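You operate a simulated robot arm through the tools that you are given. There is no shell and no other tool. Be economical: measure what you need, move in short steps, check, and stop when the job is done.

Carry out the task below with a simulated two-armed robot. There is one attempt and no reset: what you move stays moved.

Task
Set the coated foot bracket on the marked spot and pull both plugs.
Fine: hold it as you pull; each plug in its own block, bracket to the clamp mat.

Only the result counts: the job must be done as asked and must still hold three seconds after the hand-in. Knocking over, shifting, dropping, spilling or breaking anything else fails it.

Robot
Two 7-joint arms with fingered hands on one trunk, on a base that drives. Base frame: it is fixed to the floor where the robot stands at the start and does not move with it; the origin is under the middle of the robot, x ahead of it, y to its left, z up; the surface under the hand at the start is at about z = 850. Units: mm, rad, N and s.
The left shoulder is at the start at [20, 208, 1352], the right one opposite. Places, roughly: black clamp mat [600, -500, 900]; grey foot bracket (15x8x6 cm) [800, 0, 1300]; marked spot on the masking table [500, -200, 800]; silver foot bracket (15x8x6 cm) [500, -400, 900]. Payload 5 kg a hand.
Tool frame (each hand has its own): the origin (TCP) lies between the finger pads and is the grasp point; the fingertips stand 48 mm ahead of it; z points along the fingers, y is the line along which they close. The gripper opens to 160 mm. The gripper's body begins 56 mm behind the TCP. The gripper is a hand of 4 fingers: y runs from the thumb to the fingers, the wrist lies at [-26, -142, -252] in the tool frame, and closing takes about 1.5 s.
Orientation is that of the tool frame in the base frame, as a unit quaternion [x, y, z, w]. With the fingers straight down and the wrist toward the robot, the tool's x, y and z point along [0, 1, 0], [1, 0, 0] and [0, 0, -1] of the base frame.

Tools
- The arms move only by the tool nudge_tool. It takes "left_increments", "right_increments" or both (then of equal length, played together; a hand with none holds still); each is a list of rows, each a list of 7 numbers: the shift along the tool's x, y, z in mm, then the turn, a rotation vector about the tool's x, y, z in rad, then the finger opening in mm, from 0 to 160. In form: [[dx, dy, dz, ax, ay, az, grip], ...]. A call has 1 to 10 rows; each row is the pose to reach, as a shift and turn from the pose commanded when the call began, along the tool's axes at that moment. Rows are played at 5 a second. More than 50 mm and 0.15 rad between two rows, or a gripper value outside its range, and nothing of the call is played. Where a pose cannot be reached the arm comes as near as it can. A force on the tool above 40 N (or 10 N above the force at the start of the call, whichever is more), or a blocked arm, ends the call early, and 0.2 s more pass. Each finger travels about 108 mm/s and halts on what it meets, pressing with about 31 N; the grip force reading is that of the motor and also rises with nothing between the fingers. The clock runs only during rows and for 0.2 s after the last one: add rows that repeat a pose to give the fingers time. The reply holds the time, the measured pose of the TCP, the force on the tool along the base axes, the opening and the grip force, in the units named above and with some noise, with the torque about the TCP (base axes, N m) and any sound that the robot's microphone picked up.
- Cameras (640 x 400 px; columns grow to the right, rows downward): "scene" is now at [91.2, -20.4, 1531]; the picture's right is [-0.26, -0.97, -0.00], its down [-0.64, 0.17, -0.75] and it looks along [0.72, -0.19, -0.67] (base axes); focal length 274 px, centre (320, 200). "left" rides on the left gripper at [-87, -133, -189] in its tool frame; the picture's right is [-0.83, -0.26, 0.49], its down [0.51, -0.71, 0.49] and it looks along [0.22, 0.66, 0.72] (tool axes); focal length 238 px, centre (320, 200). "right" rides on the right gripper at [86, -133, -189] in its tool frame; the picture's right is [-0.83, 0.26, -0.49], its down [-0.51, -0.71, 0.49] and it looks along [-0.22, 0.66, 0.72] (tool axes); focal length 238 px, centre (320, 200). There is no depth. A picture from a camera that has moved, and an enlarged one, comes with that camera's place and axes in the base frame and with its lens.
- capture(camera): a new picture of that camera. No time passes.
- move_column(by): slides the trunk up (or, below 0, down) by that many mm; the arms and the scene camera ride with it, the base frame stays. It gives what a move gives, with no picture.
- base_move(legs): drives the robot by 1 to 6 legs, each [ahead, left, turn to the left] in mm, mm and rad, along the robot's own axes; the way and the turn of a leg run together, so that a leg with both is an arc; at most 1500 mm and 3.142 rad a leg. The arms and the cameras ride along, it lands a little off, and it stops where it bumps. It gives what a move gives.
- grasp_type(shape, hand): the hand has 4 fingers and takes this shape, open, in about a second: jaw (thumb against the fingers, like two jaws); tri (thumb and two fingers); tip (a fingertip pinch); poke (one finger out to press); point (the index stretched); flat (the hand flat); cup (the hand cupped); fist (a fist). The gripper value then closes the fingers along that shape, each until it touches; the sizes above hold for jaw. It gives what a move gives, with no picture.
- turn_head(pan, tilt): turns the head with the scene camera to pan (to the left, within 1.501 rad either way) and tilt (down, from -0.506 to 1.204), counted from straight ahead of the robot. It gives what a move gives.
- inspect(camera, box): a new picture of the part [left, top, right, bottom] of that camera's present view, enlarged. No time passes.
- close_job(): hands the job in; it is judged then, once.

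Work in short steps. Places have to be worked out from the pictures, the camera data and where the tool is seen: move nearer, look again, correct. Check each grasp and each placing, and mend what went wrong. You have 120 turns and 100 pictures in all, those below and enlarged ones among them. Open the grippers and draw the arms clear of the work before you hand the job in, unless the task says otherwise; then end with one line.

The tools are called after ">>>" by a JSON object that holds its "method" and its "body". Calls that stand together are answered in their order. nudge_tool: Moves the arms, as the interface text tells. Its arguments: {"type":"object","properties":{"left_increments":{"type":"array","items":{"type":"array","items":{"type":"number"}}},"right_increments":{"type":"array","items":{"type":"array","items":{"type":"number"}}}},"required":[]} The other tools are called the same way: move_column (by) slides the trunk up or down; grasp_type (shape, hand) gives the hand a shape; base_move (legs) drives the base; turn_head (pan, tilt) turns the head that bears the scene camera; capture (camera) takes a picture; inspect (camera, box) takes an enlarged picture of a part of a camera's view; close_job () hands the job in.

At the start:

```text
time: 0.0
left_tcp_pos: [589.4, 109.5, 1182.7]
left_ee_rot: [0.707, 0.707, 0.0, 0.0]
left_ft_force: [0.9, 0.8, 0.6]
left_wrist_torque: [-0.02, 0.0, 0.03]
left_grip_width: 159.7
left_grip_force: 0.0
left_shape: jaw
right_tcp_pos: [549.4, -454.5, 1181.5]
right_ee_rot: [0.707, 0.707, 0.0, 0.0]
right_ft_force: [-0.2, 1.2, -0.1]
right_wrist_torque: [0.03, 0.03, 0.05]
right_grip_width: 159.4
right_grip_force: 0.0
right_shape: jaw
trunk travel left (down, up): [-354.0, 336.0]
robot x, y, heading: [4.6, 1.1, 0.004]
head pan, tilt: [-0.264, 0.728]
```

scene: 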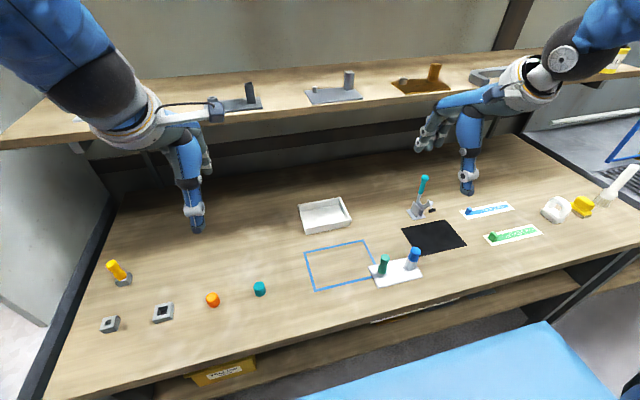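
right: 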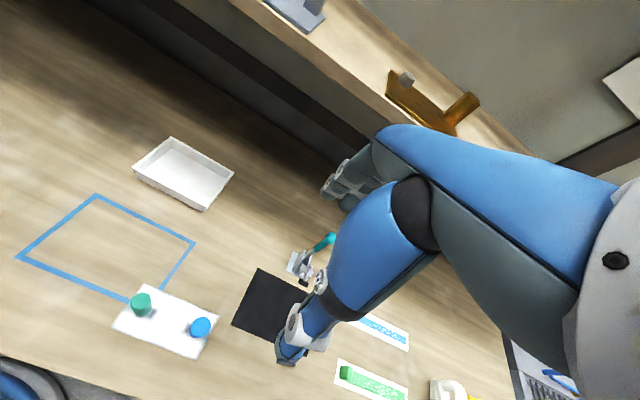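
left: 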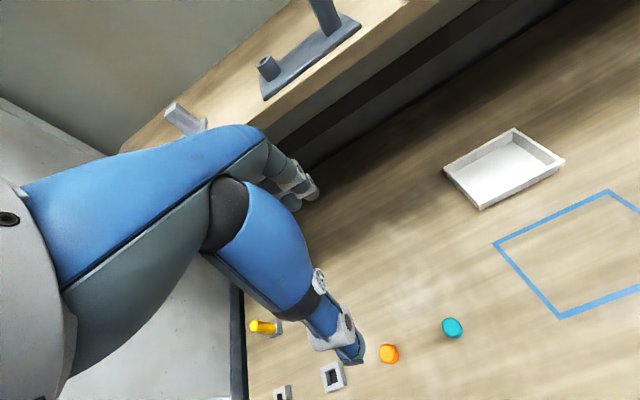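

The shelf holds several brackets, and the table has blocks, plugs and mats. I'll enlarge the scene to identify each of them.

>>> {"method": "inspect", "body": {"camera": "scene", "box": [200, 50, 520, 130]}}

>>> {"method": "inspect", "body": {"camera": "scene", "box": [280, 150, 640, 330]}}

>>> {"method": "inspect", "body": {"camera": "scene", "box": [80, 230, 320, 390]}}

```text
2.00 times, centred on (360, 90) of scene
camera zoom: at [91.2, -20.4, 1531.0], right [-0.26, -0.97, 0.0], down [-0.64, 0.17, -0.75], along [0.72, -0.19, -0.67], focal length 549 px, centre (240, 420)
```

zoom: 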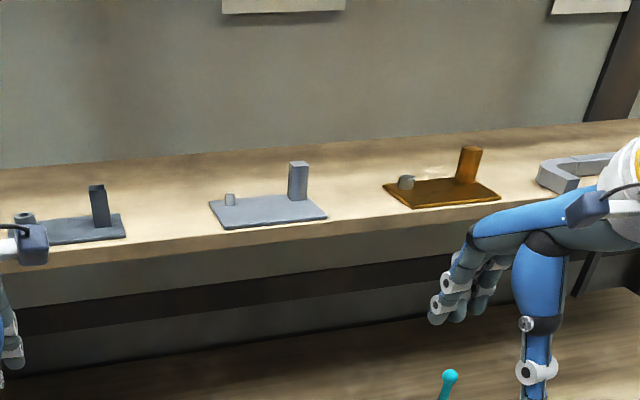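

```text
1.78 times, centred on (460, 240) of scene
camera zoom: at [91.2, -20.4, 1531.0], right [-0.26, -0.97, 0.0], down [-0.64, 0.17, -0.75], along [0.72, -0.19, -0.67], focal length 488 px, centre (71, 129)
```

zoom: 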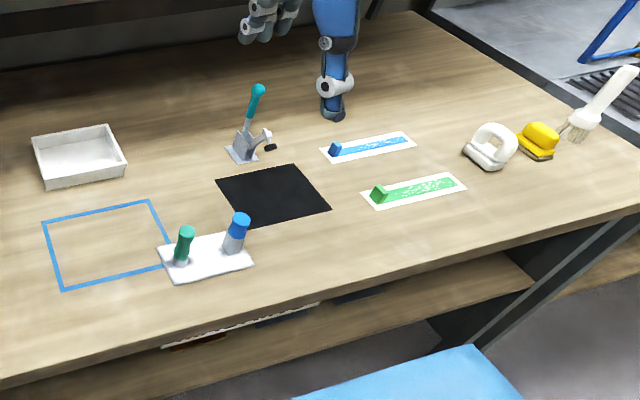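

```text
2.50 times, centred on (200, 310) of scene
camera zoom: at [91.2, -20.4, 1531.0], right [-0.26, -0.97, 0.0], down [-0.64, 0.17, -0.75], along [0.72, -0.19, -0.67], focal length 686 px, centre (620, -75)
```

zoom: 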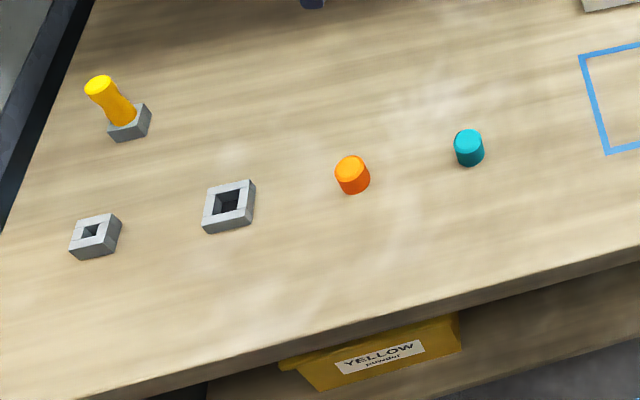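

The white plate with the green and blue plugs, near (475,-355), looks like the masked bracket. I'll enlarge it, along with the coloured strips and the grey blocks.

>>> {"method": "inspect", "body": {"camera": "scene", "box": [360, 235, 440, 285]}}

>>> {"method": "inspect", "body": {"camera": "scene", "box": [450, 190, 562, 260]}}

>>> {"method": "inspect", "body": {"camera": "right", "box": [80, 240, 320, 390]}}

>>> {"method": "inspect", "body": {"camera": "scene", "box": [90, 250, 202, 340]}}

```text
8.00 times, centred on (400, 260) of scene
camera zoom: at [91.2, -20.4, 1531.0], right [-0.26, -0.97, 0.0], down [-0.64, 0.17, -0.75], along [0.72, -0.19, -0.67], focal length 2195 px, centre (-320, -280)
```

zoom: 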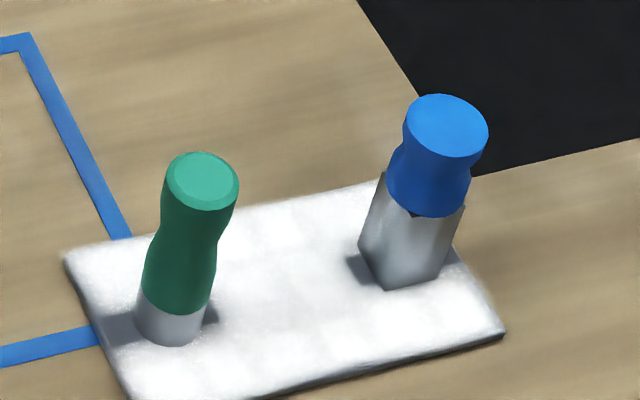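

```text
5.71 times, centred on (506, 225) of scene
camera zoom: at [91.2, -20.4, 1531.0], right [-0.26, -0.97, 0.0], down [-0.64, 0.17, -0.75], along [0.72, -0.19, -0.67], focal length 1568 px, centre (-743, 57)
```

zoom: 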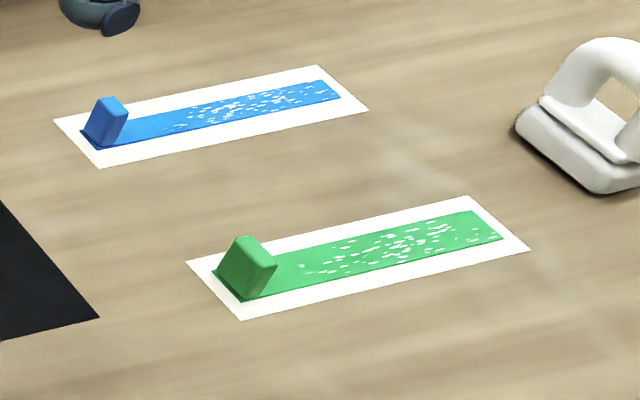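

```text
2.67 times, centred on (200, 315) of right
camera zoom: at [417.0, -367.8, 1371.0], right [0.26, -0.83, 0.49], down [-0.71, -0.51, -0.49], along [0.66, -0.22, -0.72], focal length 636 px, centre (640, -107)
```

zoom: 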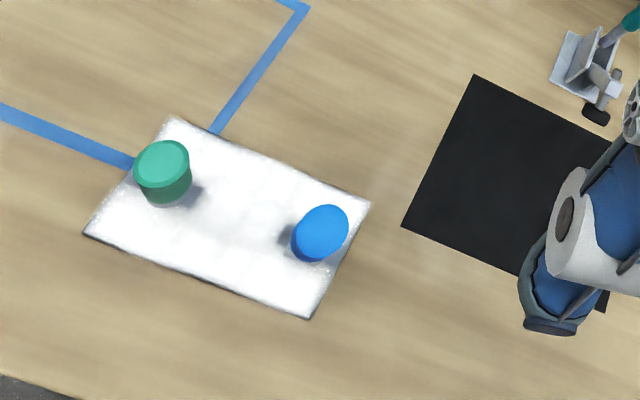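

```text
4.44 times, centred on (146, 295) of scene
camera zoom: at [91.2, -20.4, 1531.0], right [-0.26, -0.97, 0.0], down [-0.64, 0.17, -0.75], along [0.72, -0.19, -0.67], focal length 1219 px, centre (1093, -222)
```

zoom: 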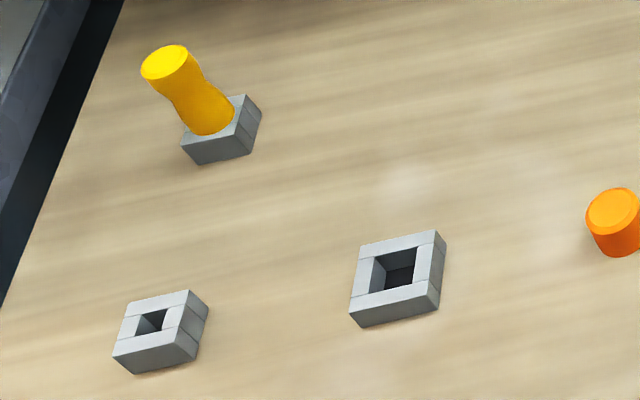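

The silver bracket has a powdered plate, bare posts and plug tops near z≈927. Green is at about (474,-302) and blue, on the hex post, at about (474,-395), so this is the coated one. I'll bring the right hand over the post, well above it, and look again.

>>> {"method": "nudge_tool", "body": {"right_increments": [[20, -25, 35, 0, 0, 0, 100], [40, -50, 70, 0, 0, 0, 100], [59, -75, 105, 0, 0, 0, 100], [59, -75, 121, 0, 0, 0, 100]]}}

>>> {"method": "capture", "body": {"camera": "right"}}

>>> {"method": "capture", "body": {"camera": "scene"}}

```text
time: 1.0
left_tcp_pos: [589.8, 108.3, 1182.1]
left_ee_rot: [0.707, 0.707, 0.0, 0.001]
left_ft_force: [0.4, -0.4, 0.2]
left_wrist_torque: [0.05, 0.01, -0.01]
left_grip_width: 159.7
left_grip_force: 0.1
left_shape: jaw
right_tcp_pos: [476.9, -395.8, 1059.5]
right_ee_rot: [0.707, 0.707, 0.001, -0.001]
right_ft_force: [0.4, 0.0, 0.2]
right_wrist_torque: [0.06, 0.02, 0.01]
right_grip_width: 100.3
right_grip_force: 0.0
right_shape: jaw
trunk travel left (down, up): [-354.0, 336.0]
robot x, y, heading: [0.4, 1.6, -0.0]
head pan, tilt: [-0.264, 0.728]
```

```text
89 pictures are left
camera right: at [342.8, -309.6, 1249.6], right [0.26, -0.84, 0.49], down [-0.71, -0.51, -0.49], along [0.66, -0.22, -0.72], focal length 238 px, centre (320, 200)
```

right: 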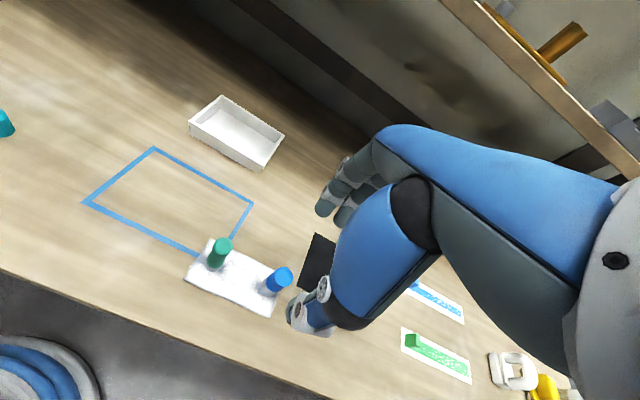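

```text
88 pictures are left
camera scene: at [91.7, -21.3, 1530.9], right [-0.26, -0.97, 0.0], down [-0.64, 0.17, -0.75], along [0.72, -0.19, -0.67], focal length 274 px, centre (320, 200)
```

scene: 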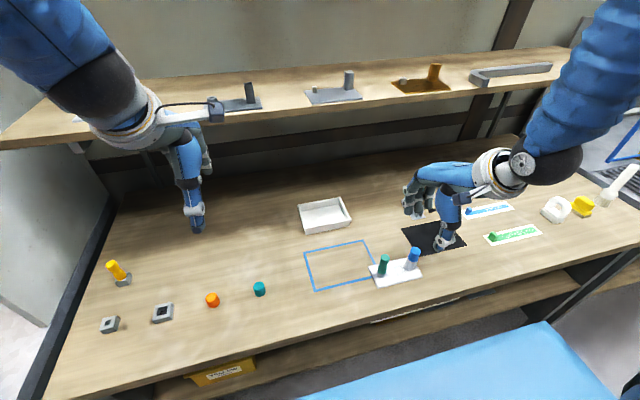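

The hand is above the post. I'll enlarge the hand and the bracket to see the finger layout.

>>> {"method": "inspect", "body": {"camera": "scene", "box": [360, 140, 520, 290]}}

>>> {"method": "inspect", "body": {"camera": "right", "box": [170, 200, 360, 340]}}

```text
2.67 times, centred on (440, 215) of scene
camera zoom: at [91.7, -21.3, 1530.9], right [-0.26, -0.97, 0.0], down [-0.64, 0.17, -0.75], along [0.72, -0.19, -0.67], focal length 732 px, centre (0, 160)
```

zoom: 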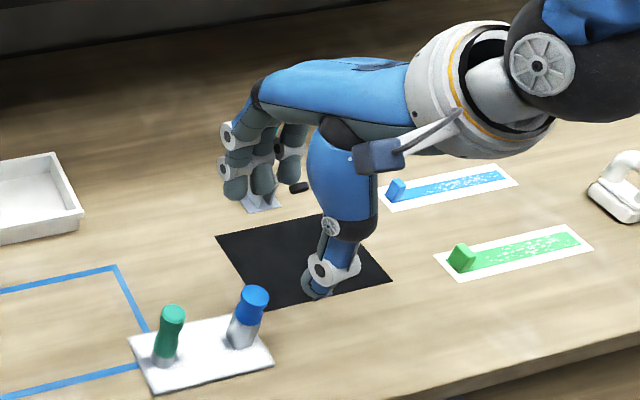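

```text
2.86 times, centred on (265, 270) of right
camera zoom: at [342.8, -309.6, 1249.6], right [0.26, -0.84, 0.49], down [-0.71, -0.51, -0.49], along [0.66, -0.22, -0.72], focal length 681 px, centre (477, 0)
```

zoom: 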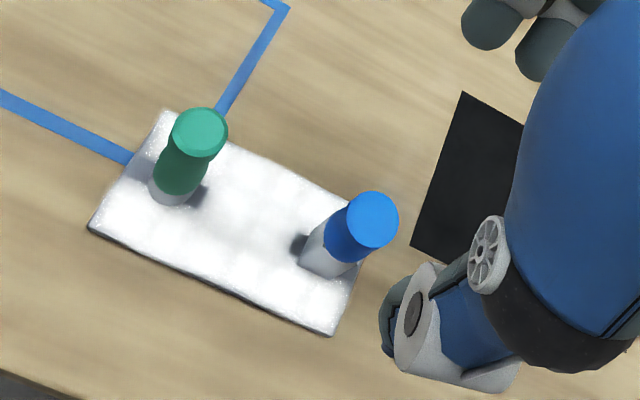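

The plug tops triangulate to green (477,-302,924) and blue (476,-394,925). I'll lower the right hand over the hex post with the fingertips staying above the powdered plate, then check.

>>> {"method": "nudge_tool", "body": {"right_increments": [[0, -1, 40, 0, 0, 0, 90], [0, -1, 80, 0, 0, 0, 90], [0, -1, 110, 0, 0, 0, 90], [0, -1, 130, 0, 0, 0, 90], [0, -1, 140, 0, 0, 0, 90]]}}

>>> {"method": "inspect", "body": {"camera": "scene", "box": [340, 170, 500, 290]}}

>>> {"method": "capture", "body": {"camera": "right"}}

```text
time: 2.2
left_tcp_pos: [589.8, 109.2, 1181.0]
left_ee_rot: [0.708, 0.706, 0.0, 0.0]
left_ft_force: [0.1, -0.2, -0.6]
left_wrist_torque: [0.02, -0.02, 0.03]
left_grip_width: 159.7
left_grip_force: 0.0
left_shape: jaw
right_tcp_pos: [471.5, -395.1, 919.3]
right_ee_rot: [0.707, 0.707, 0.0, 0.0]
right_ft_force: [0.2, -0.3, 0.0]
right_wrist_torque: [0.0, -0.01, -0.01]
right_grip_width: 90.5
right_grip_force: 0.0
right_shape: jaw
trunk travel left (down, up): [-354.0, 336.0]
robot x, y, heading: [-4.5, 1.1, 0.002]
head pan, tilt: [-0.264, 0.728]
```

```text
3.33 times, centred on (420, 230) of scene
camera zoom: at [91.2, -20.2, 1531.0], right [-0.26, -0.97, 0.0], down [-0.64, 0.17, -0.75], along [0.72, -0.19, -0.67], focal length 914 px, centre (-13, 100)
```

zoom: 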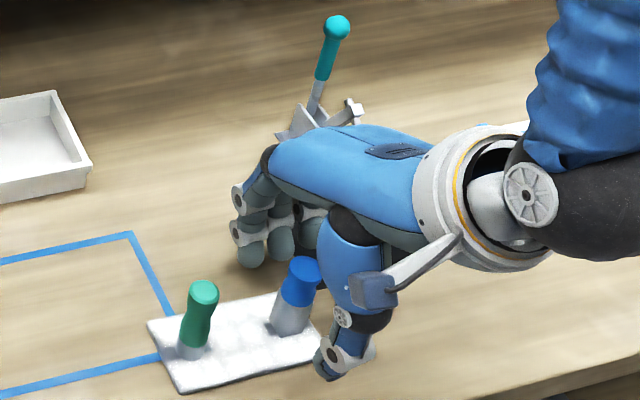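

```text
84 pictures are left
camera right: at [340.3, -308.4, 1109.9], right [0.26, -0.83, 0.49], down [-0.71, -0.51, -0.49], along [0.66, -0.22, -0.72], focal length 238 px, centre (320, 200)
```

right: 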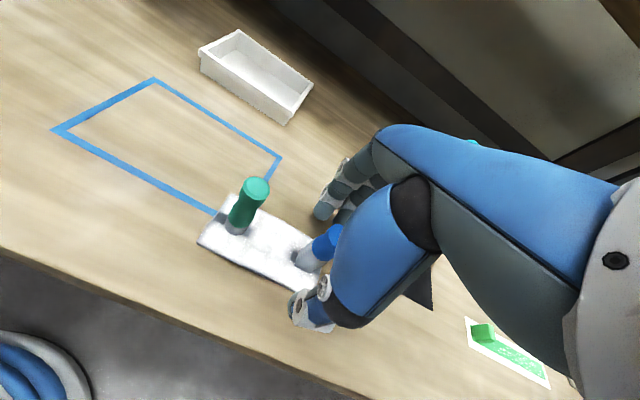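

The hand straddles the post as planned. I'll go 6 mm lower and close gently.

>>> {"method": "nudge_tool", "body": {"right_increments": [[0, 3, 6, 0, 0, 0, 90], [0, 3, 6, 0, 0, 0, 60], [0, 3, 6, 0, 0, 0, 40], [0, 3, 6, 0, 0, 0, 20], [0, 3, 6, 0, 0, 0, 10], [0, 3, 6, 0, 0, 0, 10], [0, 3, 6, 0, 0, 0, 10]]}}

>>> {"method": "inspect", "body": {"camera": "scene", "box": [340, 190, 470, 290]}}

>>> {"method": "inspect", "body": {"camera": "right", "box": [180, 150, 380, 350]}}

```text
time: 3.8
left_tcp_pos: [589.5, 106.7, 1182.4]
left_ee_rot: [0.707, 0.707, 0.0, 0.0]
left_ft_force: [-0.6, 0.0, -0.8]
left_wrist_torque: [-0.01, 0.01, -0.01]
left_grip_width: 159.3
left_grip_force: 0.0
left_shape: jaw
right_tcp_pos: [476.5, -395.6, 914.1]
right_ee_rot: [0.707, 0.707, 0.0, 0.0]
right_ft_force: [0.1, -0.3, 2.4]
right_wrist_torque: [0.07, -0.15, -0.12]
right_grip_width: 14.5
right_grip_force: 31.3
right_shape: jaw
trunk travel left (down, up): [-354.0, 336.0]
robot x, y, heading: [1.0, 1.1, -0.001]
head pan, tilt: [-0.264, 0.728]
```

```text
4.00 times, centred on (405, 240) of scene
camera zoom: at [91.1, -20.4, 1531.0], right [-0.26, -0.97, 0.0], down [-0.64, 0.17, -0.75], along [0.72, -0.19, -0.67], focal length 1097 px, centre (-20, 40)
```

zoom: 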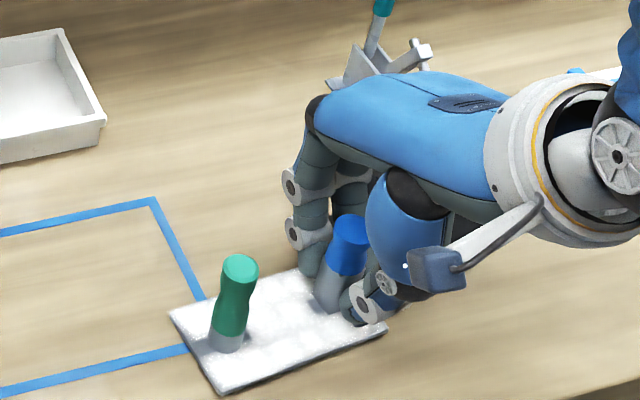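

```text
2.00 times, centred on (280, 250) of right
camera zoom: at [343.9, -308.6, 1104.6], right [0.26, -0.83, 0.49], down [-0.71, -0.51, -0.49], along [0.66, -0.22, -0.72], focal length 477 px, centre (400, 100)
```

zoom: 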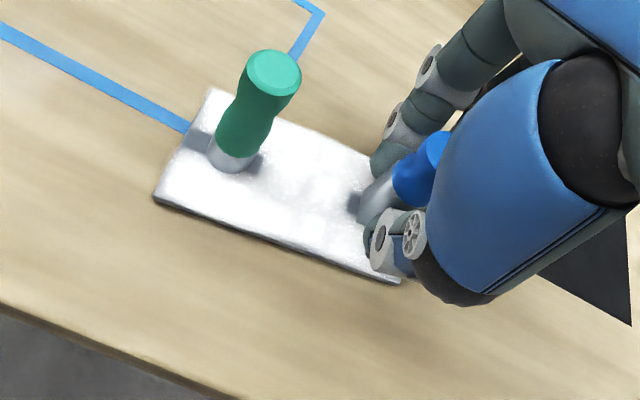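

The fingers have closed on the post at 31 N, clear of the plate surface. I'll lift 40 mm and check that the bracket comes along.

>>> {"method": "nudge_tool", "body": {"right_increments": [[0, 0, -10, 0, 0, 0, 5], [0, 0, -25, 0, 0, 0, 5], [0, 0, -40, 0, 0, 0, 5], [0, 0, -40, 0, 0, 0, 5]]}}

>>> {"method": "capture", "body": {"camera": "scene"}}

```text
time: 4.8
left_tcp_pos: [591.5, 108.8, 1181.5]
left_ee_rot: [0.707, 0.707, 0.0, 0.0]
left_ft_force: [0.5, 0.1, -0.4]
left_wrist_torque: [0.02, 0.02, -0.01]
left_grip_width: 159.7
left_grip_force: 0.0
left_shape: jaw
right_tcp_pos: [476.6, -395.9, 954.9]
right_ee_rot: [0.708, 0.707, 0.0, -0.001]
right_ft_force: [0.0, 0.8, -2.3]
right_wrist_torque: [-0.05, 0.01, 0.02]
right_grip_width: 14.1
right_grip_force: 30.7
right_shape: jaw
trunk travel left (down, up): [-354.0, 336.0]
robot x, y, heading: [-0.5, 0.6, 0.001]
head pan, tilt: [-0.264, 0.728]
```

```text
81 pictures are left
camera scene: at [91.7, -20.7, 1530.9], right [-0.26, -0.97, 0.0], down [-0.64, 0.17, -0.75], along [0.72, -0.19, -0.67], focal length 274 px, centre (320, 200)
```

scene: 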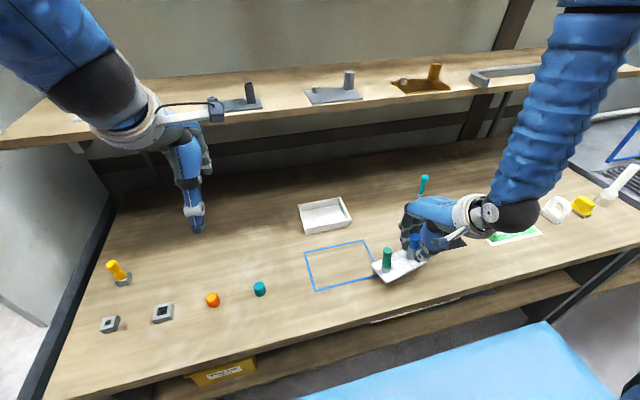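

The bracket is in the grip and weighs about 2.5 N. I'll carry it over the middle of the marked rectangle, near (540,-209).

>>> {"method": "nudge_tool", "body": {"right_increments": [[35, 17, 0, 0, 0, 0, 5], [70, 35, 0, 0, 0, 0, 5], [105, 52, 0, 0, 0, 0, 5], [140, 69, 0, 0, 0, 0, 5], [140, 69, 0, 0, 0, 0, 5]]}}

>>> {"method": "inspect", "body": {"camera": "scene", "box": [280, 170, 440, 300]}}

>>> {"method": "capture", "body": {"camera": "right"}}

```text
time: 6.0
left_tcp_pos: [588.7, 106.3, 1182.1]
left_ee_rot: [0.707, 0.707, 0.001, -0.002]
left_ft_force: [0.1, -1.2, -0.2]
left_wrist_torque: [0.08, -0.04, 0.03]
left_grip_width: 159.7
left_grip_force: 0.0
left_shape: jaw
right_tcp_pos: [543.2, -258.8, 953.9]
right_ee_rot: [0.708, 0.707, 0.0, -0.002]
right_ft_force: [0.0, -0.2, -2.1]
right_wrist_torque: [-0.02, -0.04, 0.02]
right_grip_width: 13.9
right_grip_force: 30.8
right_shape: jaw
trunk travel left (down, up): [-354.0, 336.0]
robot x, y, heading: [1.1, -1.5, 0.004]
head pan, tilt: [-0.264, 0.728]
```

```text
3.08 times, centred on (360, 235) of scene
camera zoom: at [90.9, -22.0, 1530.9], right [-0.26, -0.97, 0.0], down [-0.64, 0.17, -0.75], along [0.72, -0.19, -0.67], focal length 844 px, centre (197, 92)
```

zoom: 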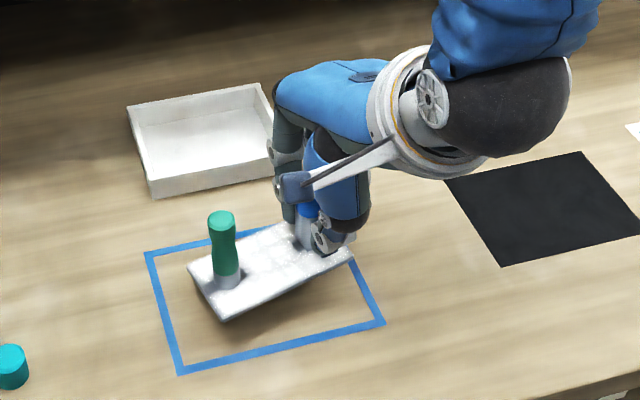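

```text
79 pictures are left
camera right: at [411.6, -171.6, 1144.3], right [0.26, -0.84, 0.48], down [-0.71, -0.5, -0.49], along [0.65, -0.22, -0.72], focal length 238 px, centre (320, 200)
```

right: 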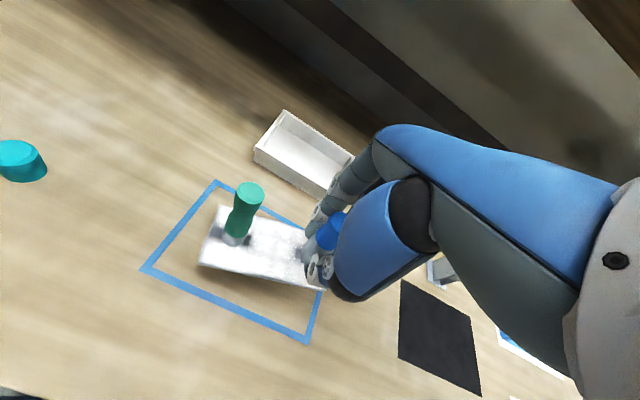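

The plate hangs slightly tilted, with the green end low, and sits over the rectangle. I'll shift a few mm and lower it so the plate settles flat.

>>> {"method": "nudge_tool", "body": {"right_increments": [[4, 2, 15, 0, 0, 0, 5], [5, 2, 28, 0, 0, 0, 5], [5, 2, 34, 0, 0, 0, 5], [5, 2, 38, 0, 0, 0, 5], [5, 2, 40, 0, 0, 0, 5], [5, 2, 40, 0, 0, 0, 5]]}}

>>> {"method": "inspect", "body": {"camera": "scene", "box": [280, 170, 440, 300]}}

```text
time: 7.4
left_tcp_pos: [589.2, 107.9, 1181.8]
left_ee_rot: [0.708, 0.707, 0.0, 0.0]
left_ft_force: [0.7, 0.2, -0.6]
left_wrist_torque: [0.02, -0.02, -0.03]
left_grip_width: 159.5
left_grip_force: 0.0
left_shape: jaw
right_tcp_pos: [548.0, -249.7, 914.8]
right_ee_rot: [0.707, 0.707, 0.0, 0.0]
right_ft_force: [-1.1, -2.2, 6.8]
right_wrist_torque: [0.15, -0.22, -0.05]
right_grip_width: 13.8
right_grip_force: 30.6
right_shape: jaw
trunk travel left (down, up): [-354.0, 336.0]
robot x, y, heading: [1.3, -3.0, 0.001]
head pan, tilt: [-0.264, 0.728]
```

```text
3.08 times, centred on (360, 235) of scene
camera zoom: at [90.8, -20.4, 1531.0], right [-0.26, -0.97, 0.0], down [-0.64, 0.17, -0.75], along [0.72, -0.19, -0.67], focal length 844 px, centre (197, 92)
```

zoom: 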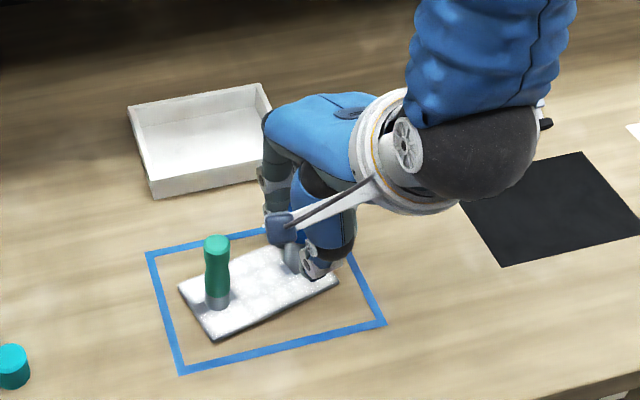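

The bracket sits inside the marked rectangle and the right hand holds it. The green top is at about (543,-157,924). I'll bring the left hand in leaning 45° to the left, so it stays clear of the right hand, to a standoff point.

>>> {"method": "nudge_tool", "body": {"left_increments": [[-28, -7, 29, 0, -0.131, 0, 130], [-56, -15, 59, 0, -0.262, 0, 110], [-84, -22, 88, 0, -0.393, 0, 90], [-112, -29, 118, 0, -0.524, 0, 80], [-140, -37, 147, 0, -0.654, 0, 80], [-168, -44, 177, 0, -0.785, 0, 80], [-168, -44, 177, 0, -0.785, 0, 80]]}}

>>> {"method": "capture", "body": {"camera": "scene"}}

>>> {"method": "capture", "body": {"camera": "left"}}

```text
time: 9.0
left_tcp_pos: [544.2, -59.4, 1004.1]
left_ee_rot: [0.653, 0.653, -0.271, 0.271]
left_ft_force: [0.0, 0.5, -0.8]
left_wrist_torque: [0.06, -0.02, 0.01]
left_grip_width: 80.4
left_grip_force: 0.0
left_shape: jaw
right_tcp_pos: [547.3, -249.9, 914.5]
right_ee_rot: [0.707, 0.707, 0.0, 0.0]
right_ft_force: [-0.5, 0.0, 4.8]
right_wrist_torque: [0.15, -0.16, -0.05]
right_grip_width: 13.8
right_grip_force: 30.8
right_shape: jaw
trunk travel left (down, up): [-354.0, 336.0]
robot x, y, heading: [-3.2, 2.1, 0.001]
head pan, tilt: [-0.264, 0.728]
```

```text
77 pictures are left
camera scene: at [90.7, -20.5, 1531.0], right [-0.26, -0.97, 0.0], down [-0.64, 0.17, -0.75], along [0.72, -0.19, -0.67], focal length 274 px, centre (320, 200)
```

scene: 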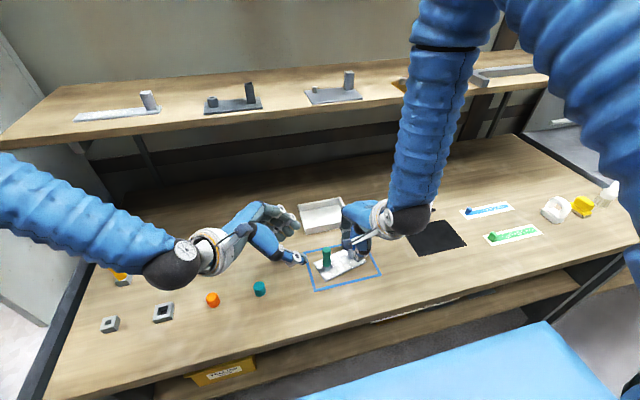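

```text
76 pictures are left
camera left: at [412.7, 13.5, 1199.2], right [-0.26, -0.93, 0.25], down [-0.71, 0.01, -0.71], along [0.66, -0.36, -0.66], focal length 238 px, centre (320, 200)
```

left: 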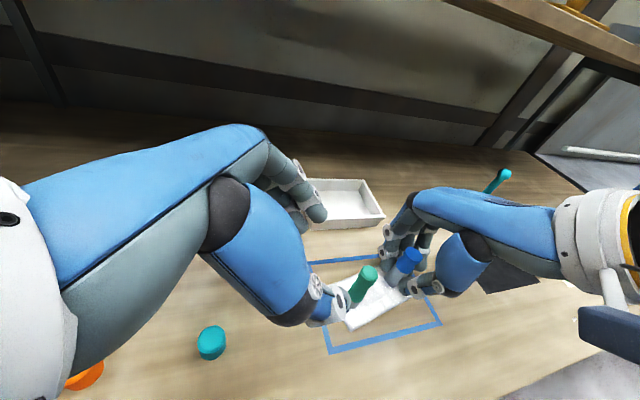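

I'll enlarge both views to locate the green plug more precisely.

>>> {"method": "inspect", "body": {"camera": "scene", "box": [260, 200, 400, 300]}}

>>> {"method": "inspect", "body": {"camera": "left", "box": [260, 160, 500, 360]}}

```text
4.00 times, centred on (330, 250) of scene
camera zoom: at [90.7, -20.5, 1531.0], right [-0.26, -0.97, 0.0], down [-0.64, 0.17, -0.75], along [0.72, -0.19, -0.67], focal length 1097 px, centre (280, 0)
```

zoom: 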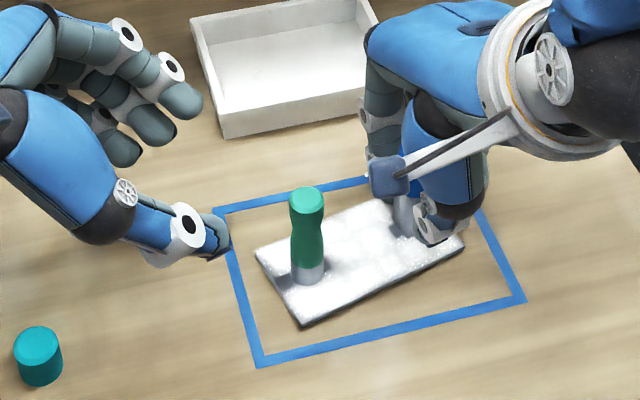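

```text
2.00 times, centred on (380, 260) of left
camera zoom: at [412.7, 13.5, 1199.2], right [-0.26, -0.93, 0.25], down [-0.71, 0.01, -0.71], along [0.66, -0.36, -0.66], focal length 477 px, centre (200, 80)
```

zoom: 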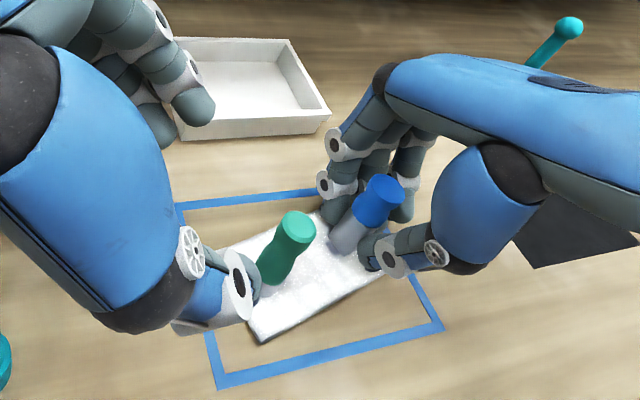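

The green top is at about (541,-162,924). I'll advance along the left tool axis, stop just short, and check for clearance.

>>> {"method": "nudge_tool", "body": {"left_increments": [[-2, -1, 40, 0, 0, 0, 80], [-4, -2, 75, 0, 0, 0, 80], [-5, -3, 100, 0, 0, 0, 80], [-5, -3, 112, 0, 0, 0, 80]]}}

>>> {"method": "inspect", "body": {"camera": "scene", "box": [240, 180, 400, 290]}}

>>> {"method": "capture", "body": {"camera": "right"}}

```text
time: 10.0
left_tcp_pos: [542.7, -141.3, 927.1]
left_ee_rot: [0.653, 0.653, -0.271, 0.272]
left_ft_force: [-0.9, 0.3, 0.1]
left_wrist_torque: [0.05, 0.05, 0.01]
left_grip_width: 80.3
left_grip_force: 0.0
left_shape: jaw
right_tcp_pos: [548.2, -249.9, 914.4]
right_ee_rot: [0.707, 0.707, 0.0, 0.0]
right_ft_force: [-0.2, -0.9, 3.8]
right_wrist_torque: [0.09, -0.15, -0.04]
right_grip_width: 13.8
right_grip_force: 31.4
right_shape: jaw
trunk travel left (down, up): [-354.0, 336.0]
robot x, y, heading: [1.4, 0.9, -0.004]
head pan, tilt: [-0.264, 0.728]
```

```text
3.64 times, centred on (320, 235) of scene
camera zoom: at [91.2, -20.0, 1531.0], right [-0.26, -0.97, 0.0], down [-0.64, 0.17, -0.75], along [0.72, -0.19, -0.67], focal length 998 px, centre (320, 73)
```

zoom: 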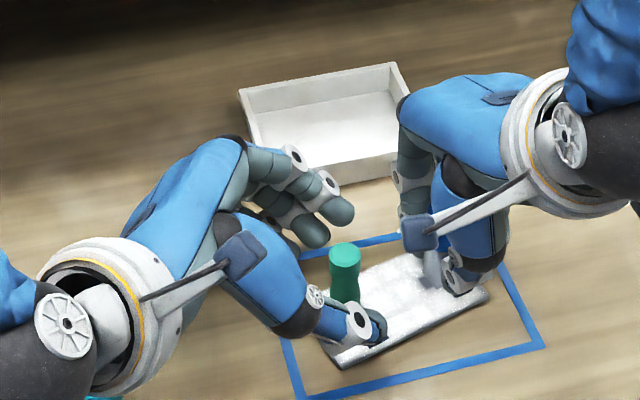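

```text
72 pictures are left
camera right: at [415.3, -163.8, 1104.6], right [0.26, -0.83, 0.49], down [-0.71, -0.51, -0.49], along [0.66, -0.22, -0.72], focal length 238 px, centre (320, 200)
```

right: 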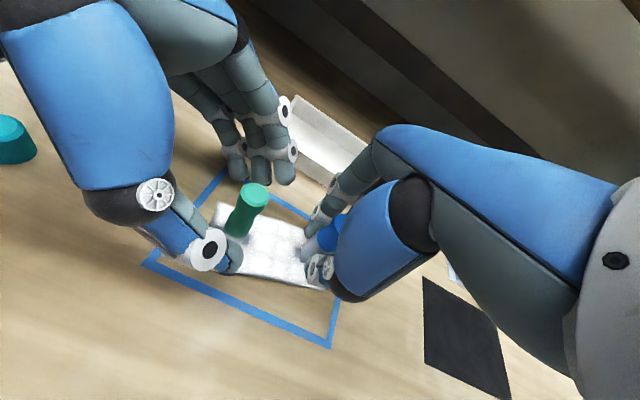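

Clearance looks good and the plug is between the left thumb and fingers. I'll move a little further in and close.

>>> {"method": "nudge_tool", "body": {"left_increments": [[0, 0, 6, 0, 0, 0, 70], [0, 0, 6, 0, 0, 0, 50], [0, 0, 6, 0, 0, 0, 30], [0, 0, 6, 0, 0, 0, 12], [0, 0, 6, 0, 0, 0, 5], [0, 0, 6, 0, 0, 0, 5]]}}

>>> {"method": "inspect", "body": {"camera": "scene", "box": [240, 180, 400, 290]}}

>>> {"method": "inspect", "body": {"camera": "right", "box": [130, 120, 370, 320]}}

```text
time: 11.4
left_tcp_pos: [542.5, -147.5, 924.9]
left_ee_rot: [0.653, 0.653, -0.271, 0.27]
left_ft_force: [-3.4, 2.5, 10.9]
left_wrist_torque: [-0.03, -0.18, -0.23]
left_grip_width: 6.2
left_grip_force: 0.0
left_shape: jaw
right_tcp_pos: [548.6, -250.2, 915.3]
right_ee_rot: [0.707, 0.707, 0.001, 0.0]
right_ft_force: [3.6, -1.7, 2.3]
right_wrist_torque: [0.08, -0.26, -0.09]
right_grip_width: 13.7
right_grip_force: 31.0
right_shape: jaw
trunk travel left (down, up): [-354.0, 336.0]
robot x, y, heading: [2.3, -0.1, 0.003]
head pan, tilt: [-0.264, 0.728]
```

```text
3.64 times, centred on (320, 235) of scene
camera zoom: at [90.6, -19.9, 1531.1], right [-0.26, -0.97, 0.0], down [-0.64, 0.17, -0.75], along [0.72, -0.19, -0.67], focal length 998 px, centre (320, 73)
```

zoom: 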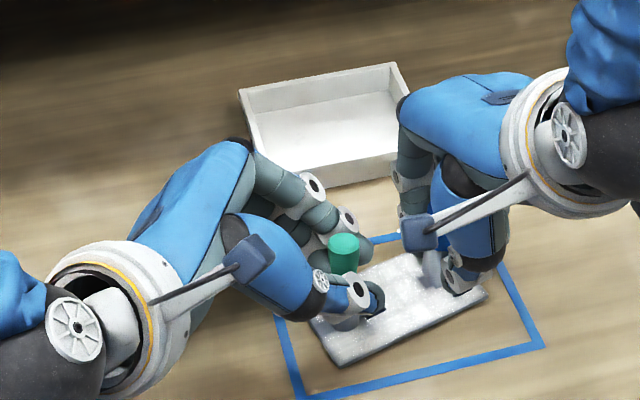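

```text
2.00 times, centred on (250, 220) of right
camera zoom: at [415.0, -163.6, 1104.8], right [0.26, -0.83, 0.49], down [-0.71, -0.51, -0.49], along [0.66, -0.22, -0.72], focal length 477 px, centre (460, 160)
```

zoom: 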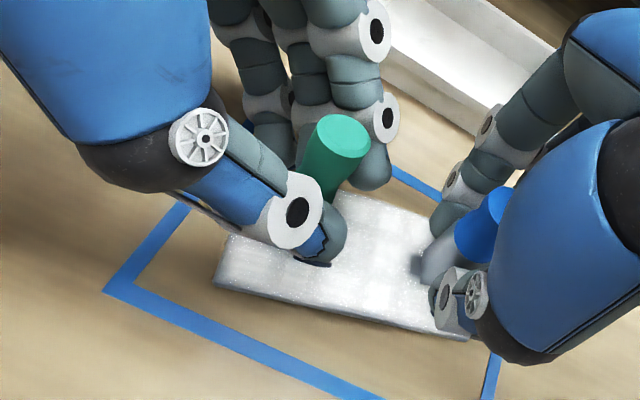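

The left fingers read 6 mm with no grip force, while the left tool sees about 11 N upward. I'll hold for a moment with the close command and read again.

>>> {"method": "nudge_tool", "body": {"left_increments": [[0, 0, 0, 0, 0, 0, 0], [0, 0, 0, 0, 0, 0, 0], [0, 0, 0, 0, 0, 0, 0]]}}

>>> {"method": "capture", "body": {"camera": "left"}}

```text
time: 12.2
left_tcp_pos: [542.6, -147.3, 923.8]
left_ee_rot: [0.653, 0.653, -0.271, 0.27]
left_ft_force: [-4.2, -2.5, 1.7]
left_wrist_torque: [-0.09, 0.03, -0.26]
left_grip_width: 6.9
left_grip_force: 31.3
left_shape: jaw
right_tcp_pos: [547.2, -249.7, 915.1]
right_ee_rot: [0.707, 0.707, 0.001, -0.001]
right_ft_force: [3.8, 1.2, 5.9]
right_wrist_torque: [0.14, -0.26, -0.06]
right_grip_width: 14.1
right_grip_force: 30.8
right_shape: jaw
trunk travel left (down, up): [-354.0, 336.0]
robot x, y, heading: [0.1, -1.2, 0.003]
head pan, tilt: [-0.264, 0.728]
```

```text
69 pictures are left
camera left: at [409.9, -73.4, 1119.2], right [-0.26, -0.93, 0.25], down [-0.71, 0.01, -0.7], along [0.65, -0.36, -0.67], focal length 238 px, centre (320, 200)
```

left: 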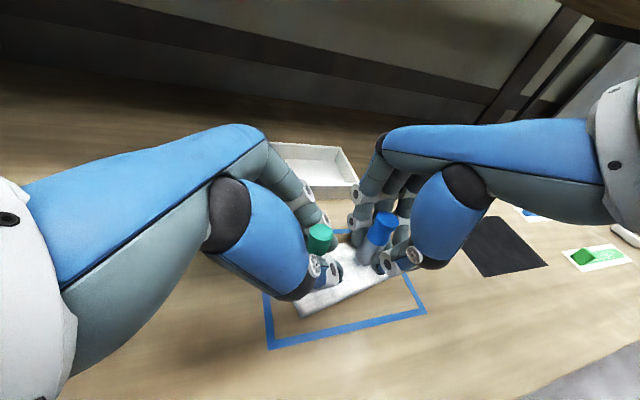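

The grip is now firm at 31 N around the plug's waist. With the right hand holding the post, I'll pull straight up in base z.

>>> {"method": "nudge_tool", "body": {"left_increments": [[-2.8, 0, -2.8, 0, 0, 0, 0], [-5.7, 0, -5.7, 0, 0, 0, 0], [-10, 0, -10, 0, 0, 0, 0], [-16, 0, -16, 0, 0, 0, 0], [-23, 0, -23, 0, 0, 0, 0], [-30, 0, -30, 0, 0, 0, 0]]}}

>>> {"method": "inspect", "body": {"camera": "scene", "box": [240, 170, 420, 290]}}

>>> {"method": "inspect", "body": {"camera": "right", "box": [130, 120, 370, 320]}}

```text
time: 13.6
left_tcp_pos: [539.2, -147.6, 960.0]
left_ee_rot: [0.655, 0.653, -0.272, 0.266]
left_ft_force: [-0.7, -4.4, -12.2]
left_wrist_torque: [0.56, 0.16, -0.21]
left_grip_width: 6.6
left_grip_force: 30.3
left_shape: jaw
right_tcp_pos: [550.5, -247.4, 916.0]
right_ee_rot: [0.705, 0.709, 0.003, 0.0]
right_ft_force: [0.6, 5.3, 14.0]
right_wrist_torque: [0.32, -0.09, 0.05]
right_grip_width: 14.8
right_grip_force: 30.8
right_shape: jaw
trunk travel left (down, up): [-354.0, 336.0]
robot x, y, heading: [-1.2, -2.1, -0.0]
head pan, tilt: [-0.264, 0.728]
stopped in row 6 (right hand): the force on the tool passed its limit at 43 N (the readings are from after the stop); the commanded pose is now the measured one
```

```text
3.33 times, centred on (330, 230) of scene
camera zoom: at [91.3, -20.1, 1530.8], right [-0.26, -0.97, 0.0], down [-0.64, 0.17, -0.75], along [0.72, -0.19, -0.67], focal length 914 px, centre (287, 100)
```

zoom: 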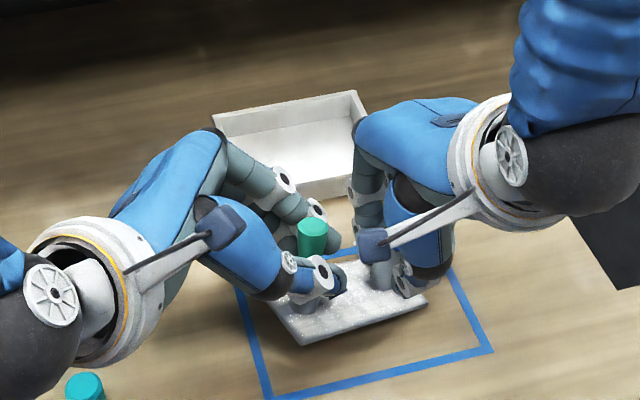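

```text
2.00 times, centred on (250, 220) of right
camera zoom: at [416.1, -161.5, 1105.9], right [0.26, -0.84, 0.48], down [-0.7, -0.51, -0.5], along [0.66, -0.21, -0.72], focal length 477 px, centre (460, 160)
```

zoom: 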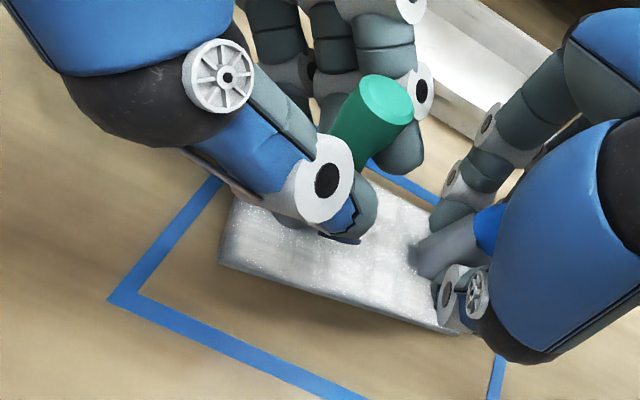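

The left hand rose 36 mm, but the plate's green end has tipped up too. I'll look closely to see whether the plug has started to come out.

>>> {"method": "inspect", "body": {"camera": "left", "box": [260, 180, 440, 330]}}

>>> {"method": "inspect", "body": {"camera": "right", "box": [220, 140, 370, 260]}}

```text
2.67 times, centred on (350, 255) of left
camera zoom: at [409.0, -74.3, 1157.2], right [-0.26, -0.93, 0.24], down [-0.71, 0.02, -0.7], along [0.65, -0.36, -0.67], focal length 636 px, centre (240, 53)
```

zoom: 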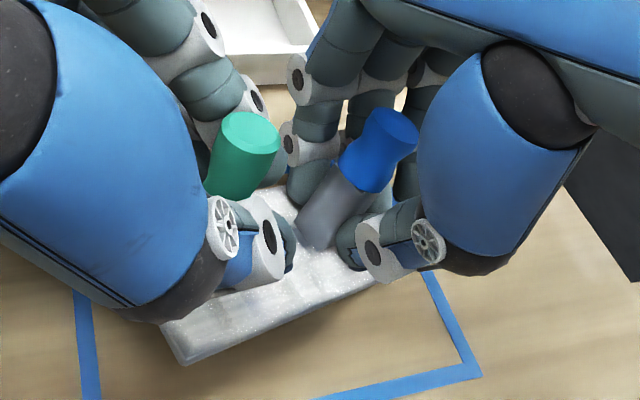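

```text
3.33 times, centred on (295, 200) of right
camera zoom: at [416.1, -161.5, 1105.9], right [0.26, -0.84, 0.48], down [-0.7, -0.51, -0.5], along [0.66, -0.21, -0.72], focal length 794 px, centre (403, 200)
```

zoom: 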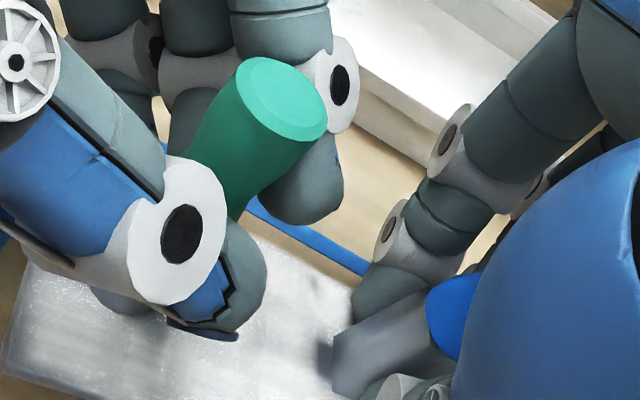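

The plug is still seated. The post pinch lets the plate tip, because the pull acts 93 mm away from it. I'll lower the plate flat again and then hold directly below the plug I'm pulling.

>>> {"method": "nudge_tool", "body": {"left_increments": [[7, 1, 7, 0, 0, 0, 0], [14, 2, 14, 0, 0, 0, 0], [20, 2, 20, 0, 0, 0, 0], [24, 2, 24, 0, 0, 0, 0], [25, 2, 25, 0, 0, 0, 0]]}}

>>> {"method": "inspect", "body": {"camera": "scene", "box": [240, 170, 420, 290]}}

```text
time: 14.8
left_tcp_pos: [543.4, -147.3, 928.3]
left_ee_rot: [0.653, 0.653, -0.272, 0.269]
left_ft_force: [-8.8, 18.7, 20.6]
left_wrist_torque: [0.24, 0.39, -0.38]
left_grip_width: 8.0
left_grip_force: 31.6
left_shape: jaw
right_tcp_pos: [548.4, -248.9, 915.4]
right_ee_rot: [0.706, 0.708, 0.002, 0.0]
right_ft_force: [7.0, -15.7, -12.1]
right_wrist_torque: [-0.65, -0.37, -0.25]
right_grip_width: 13.0
right_grip_force: 31.2
right_shape: jaw
trunk travel left (down, up): [-354.0, 336.0]
robot x, y, heading: [0.2, -1.0, 0.0]
head pan, tilt: [-0.264, 0.728]
```

```text
3.33 times, centred on (330, 230) of scene
camera zoom: at [90.6, -19.9, 1531.1], right [-0.26, -0.97, 0.0], down [-0.64, 0.17, -0.75], along [0.72, -0.19, -0.67], focal length 914 px, centre (287, 100)
```

zoom: 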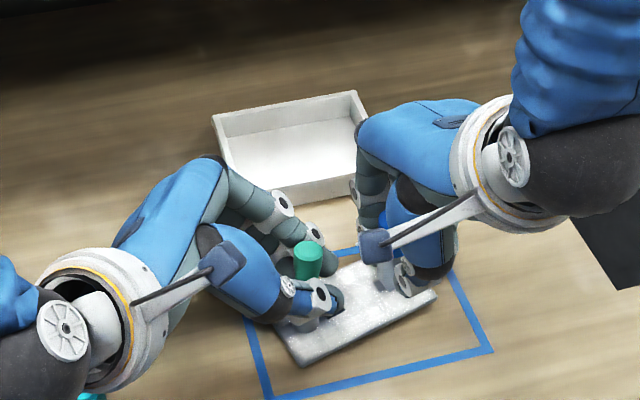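

The plate is nearly flat again with the left hand pressing slightly. I'll open the left fingers and back off along the tool axis.

>>> {"method": "nudge_tool", "body": {"left_increments": [[-1, 0, -1, 0, 0, 0, 30], [-1, 0, -1, 0, 0, 0, 60], [-1, 0, -1, 0, 0, 0, 80], [0, 0, -40, 0, 0, 0, 80], [0, 0, -85, 0, 0, 0, 80], [0, 0, -130, 0, 0, 0, 80]]}}

>>> {"method": "inspect", "body": {"camera": "scene", "box": [240, 170, 420, 290]}}

>>> {"method": "inspect", "body": {"camera": "right", "box": [130, 120, 370, 320]}}

```text
time: 16.2
left_tcp_pos: [543.9, -54.1, 1017.6]
left_ee_rot: [0.654, 0.652, -0.273, 0.268]
left_ft_force: [-0.9, 0.8, -1.1]
left_wrist_torque: [-0.1, -0.07, 0.11]
left_grip_width: 79.6
left_grip_force: 0.1
left_shape: jaw
right_tcp_pos: [546.7, -246.8, 916.2]
right_ee_rot: [0.706, 0.708, 0.003, 0.0]
right_ft_force: [-1.1, 0.6, -2.0]
right_wrist_torque: [-0.16, -0.04, 0.0]
right_grip_width: 13.3
right_grip_force: 30.3
right_shape: jaw
trunk travel left (down, up): [-354.0, 336.0]
robot x, y, heading: [1.1, 0.2, -0.001]
head pan, tilt: [-0.264, 0.728]
```

```text
3.33 times, centred on (330, 230) of scene
camera zoom: at [90.3, -18.7, 1531.1], right [-0.26, -0.97, 0.0], down [-0.64, 0.17, -0.75], along [0.72, -0.2, -0.67], focal length 914 px, centre (287, 100)
```

zoom: 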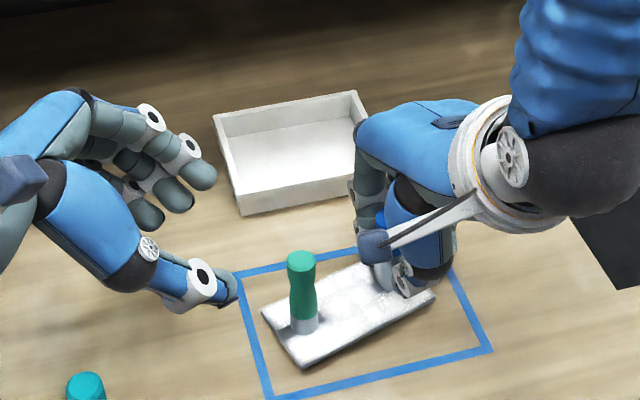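

```text
2.00 times, centred on (250, 220) of right
camera zoom: at [414.6, -161.0, 1106.0], right [0.26, -0.83, 0.48], down [-0.71, -0.51, -0.49], along [0.66, -0.21, -0.72], focal length 477 px, centre (460, 160)
```

zoom: 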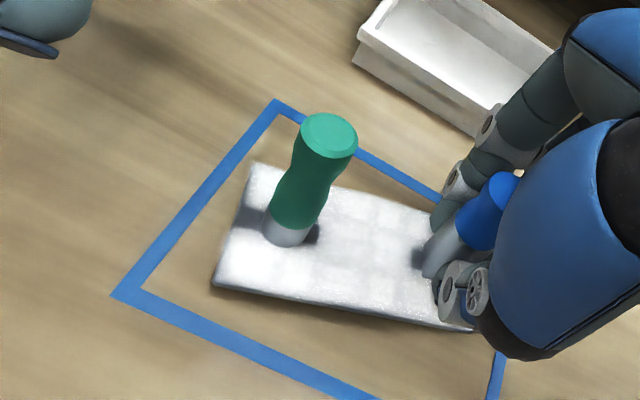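

The plug is still seated and everything is intact. I'll switch the left hand, as holder, to a narrow fingertip pinch so it can grip the bare boss under the green plug, and look at that shape.

>>> {"method": "grasp_type", "body": {"shape": "tip", "hand": "left"}}

>>> {"method": "inspect", "body": {"camera": "scene", "box": [220, 160, 420, 290]}}

>>> {"method": "capture", "body": {"camera": "left"}}

```text
time: 17.1
left_tcp_pos: [545.7, -54.6, 1018.6]
left_ee_rot: [0.654, 0.653, -0.272, 0.268]
left_ft_force: [0.7, 0.0, -0.3]
left_wrist_torque: [0.0, 0.0, 0.0]
left_grip_width: 159.7
left_grip_force: 0.0
left_shape: tip
right_tcp_pos: [547.9, -248.0, 916.0]
right_ee_rot: [0.705, 0.709, 0.002, -0.001]
right_ft_force: [-0.2, 0.4, -1.5]
right_wrist_torque: [-0.12, -0.03, -0.03]
right_grip_width: 13.1
right_grip_force: 31.5
right_shape: jaw
trunk travel left (down, up): [-354.0, 336.0]
robot x, y, heading: [-0.8, -0.0, 0.001]
head pan, tilt: [-0.264, 0.728]
```

```text
3.08 times, centred on (320, 225) of scene
camera zoom: at [91.2, -20.0, 1531.0], right [-0.26, -0.97, 0.0], down [-0.64, 0.17, -0.75], along [0.72, -0.19, -0.67], focal length 844 px, centre (320, 123)
```

zoom: 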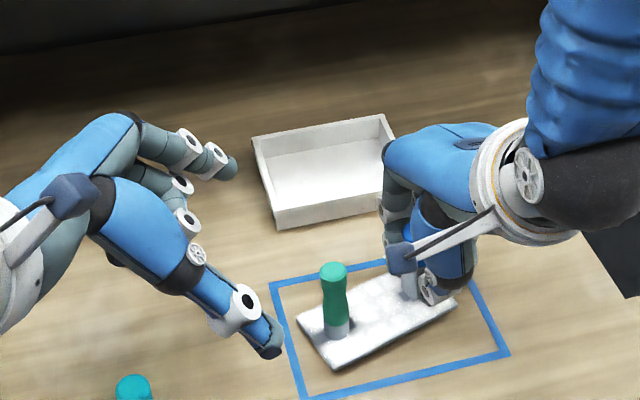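

```text
60 pictures are left
camera left: at [414.5, 18.1, 1213.6], right [-0.26, -0.93, 0.25], down [-0.71, 0.01, -0.7], along [0.65, -0.36, -0.67], focal length 238 px, centre (320, 200)
```

left: 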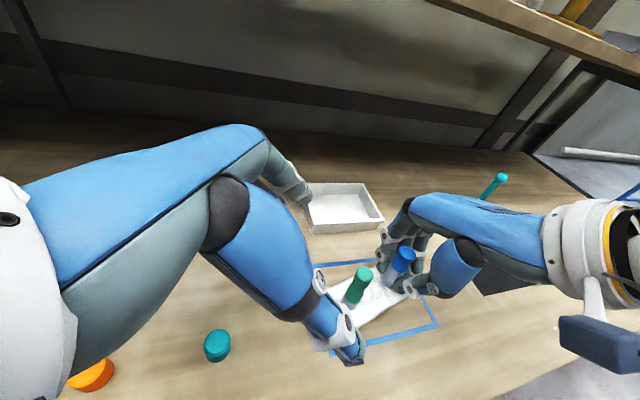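

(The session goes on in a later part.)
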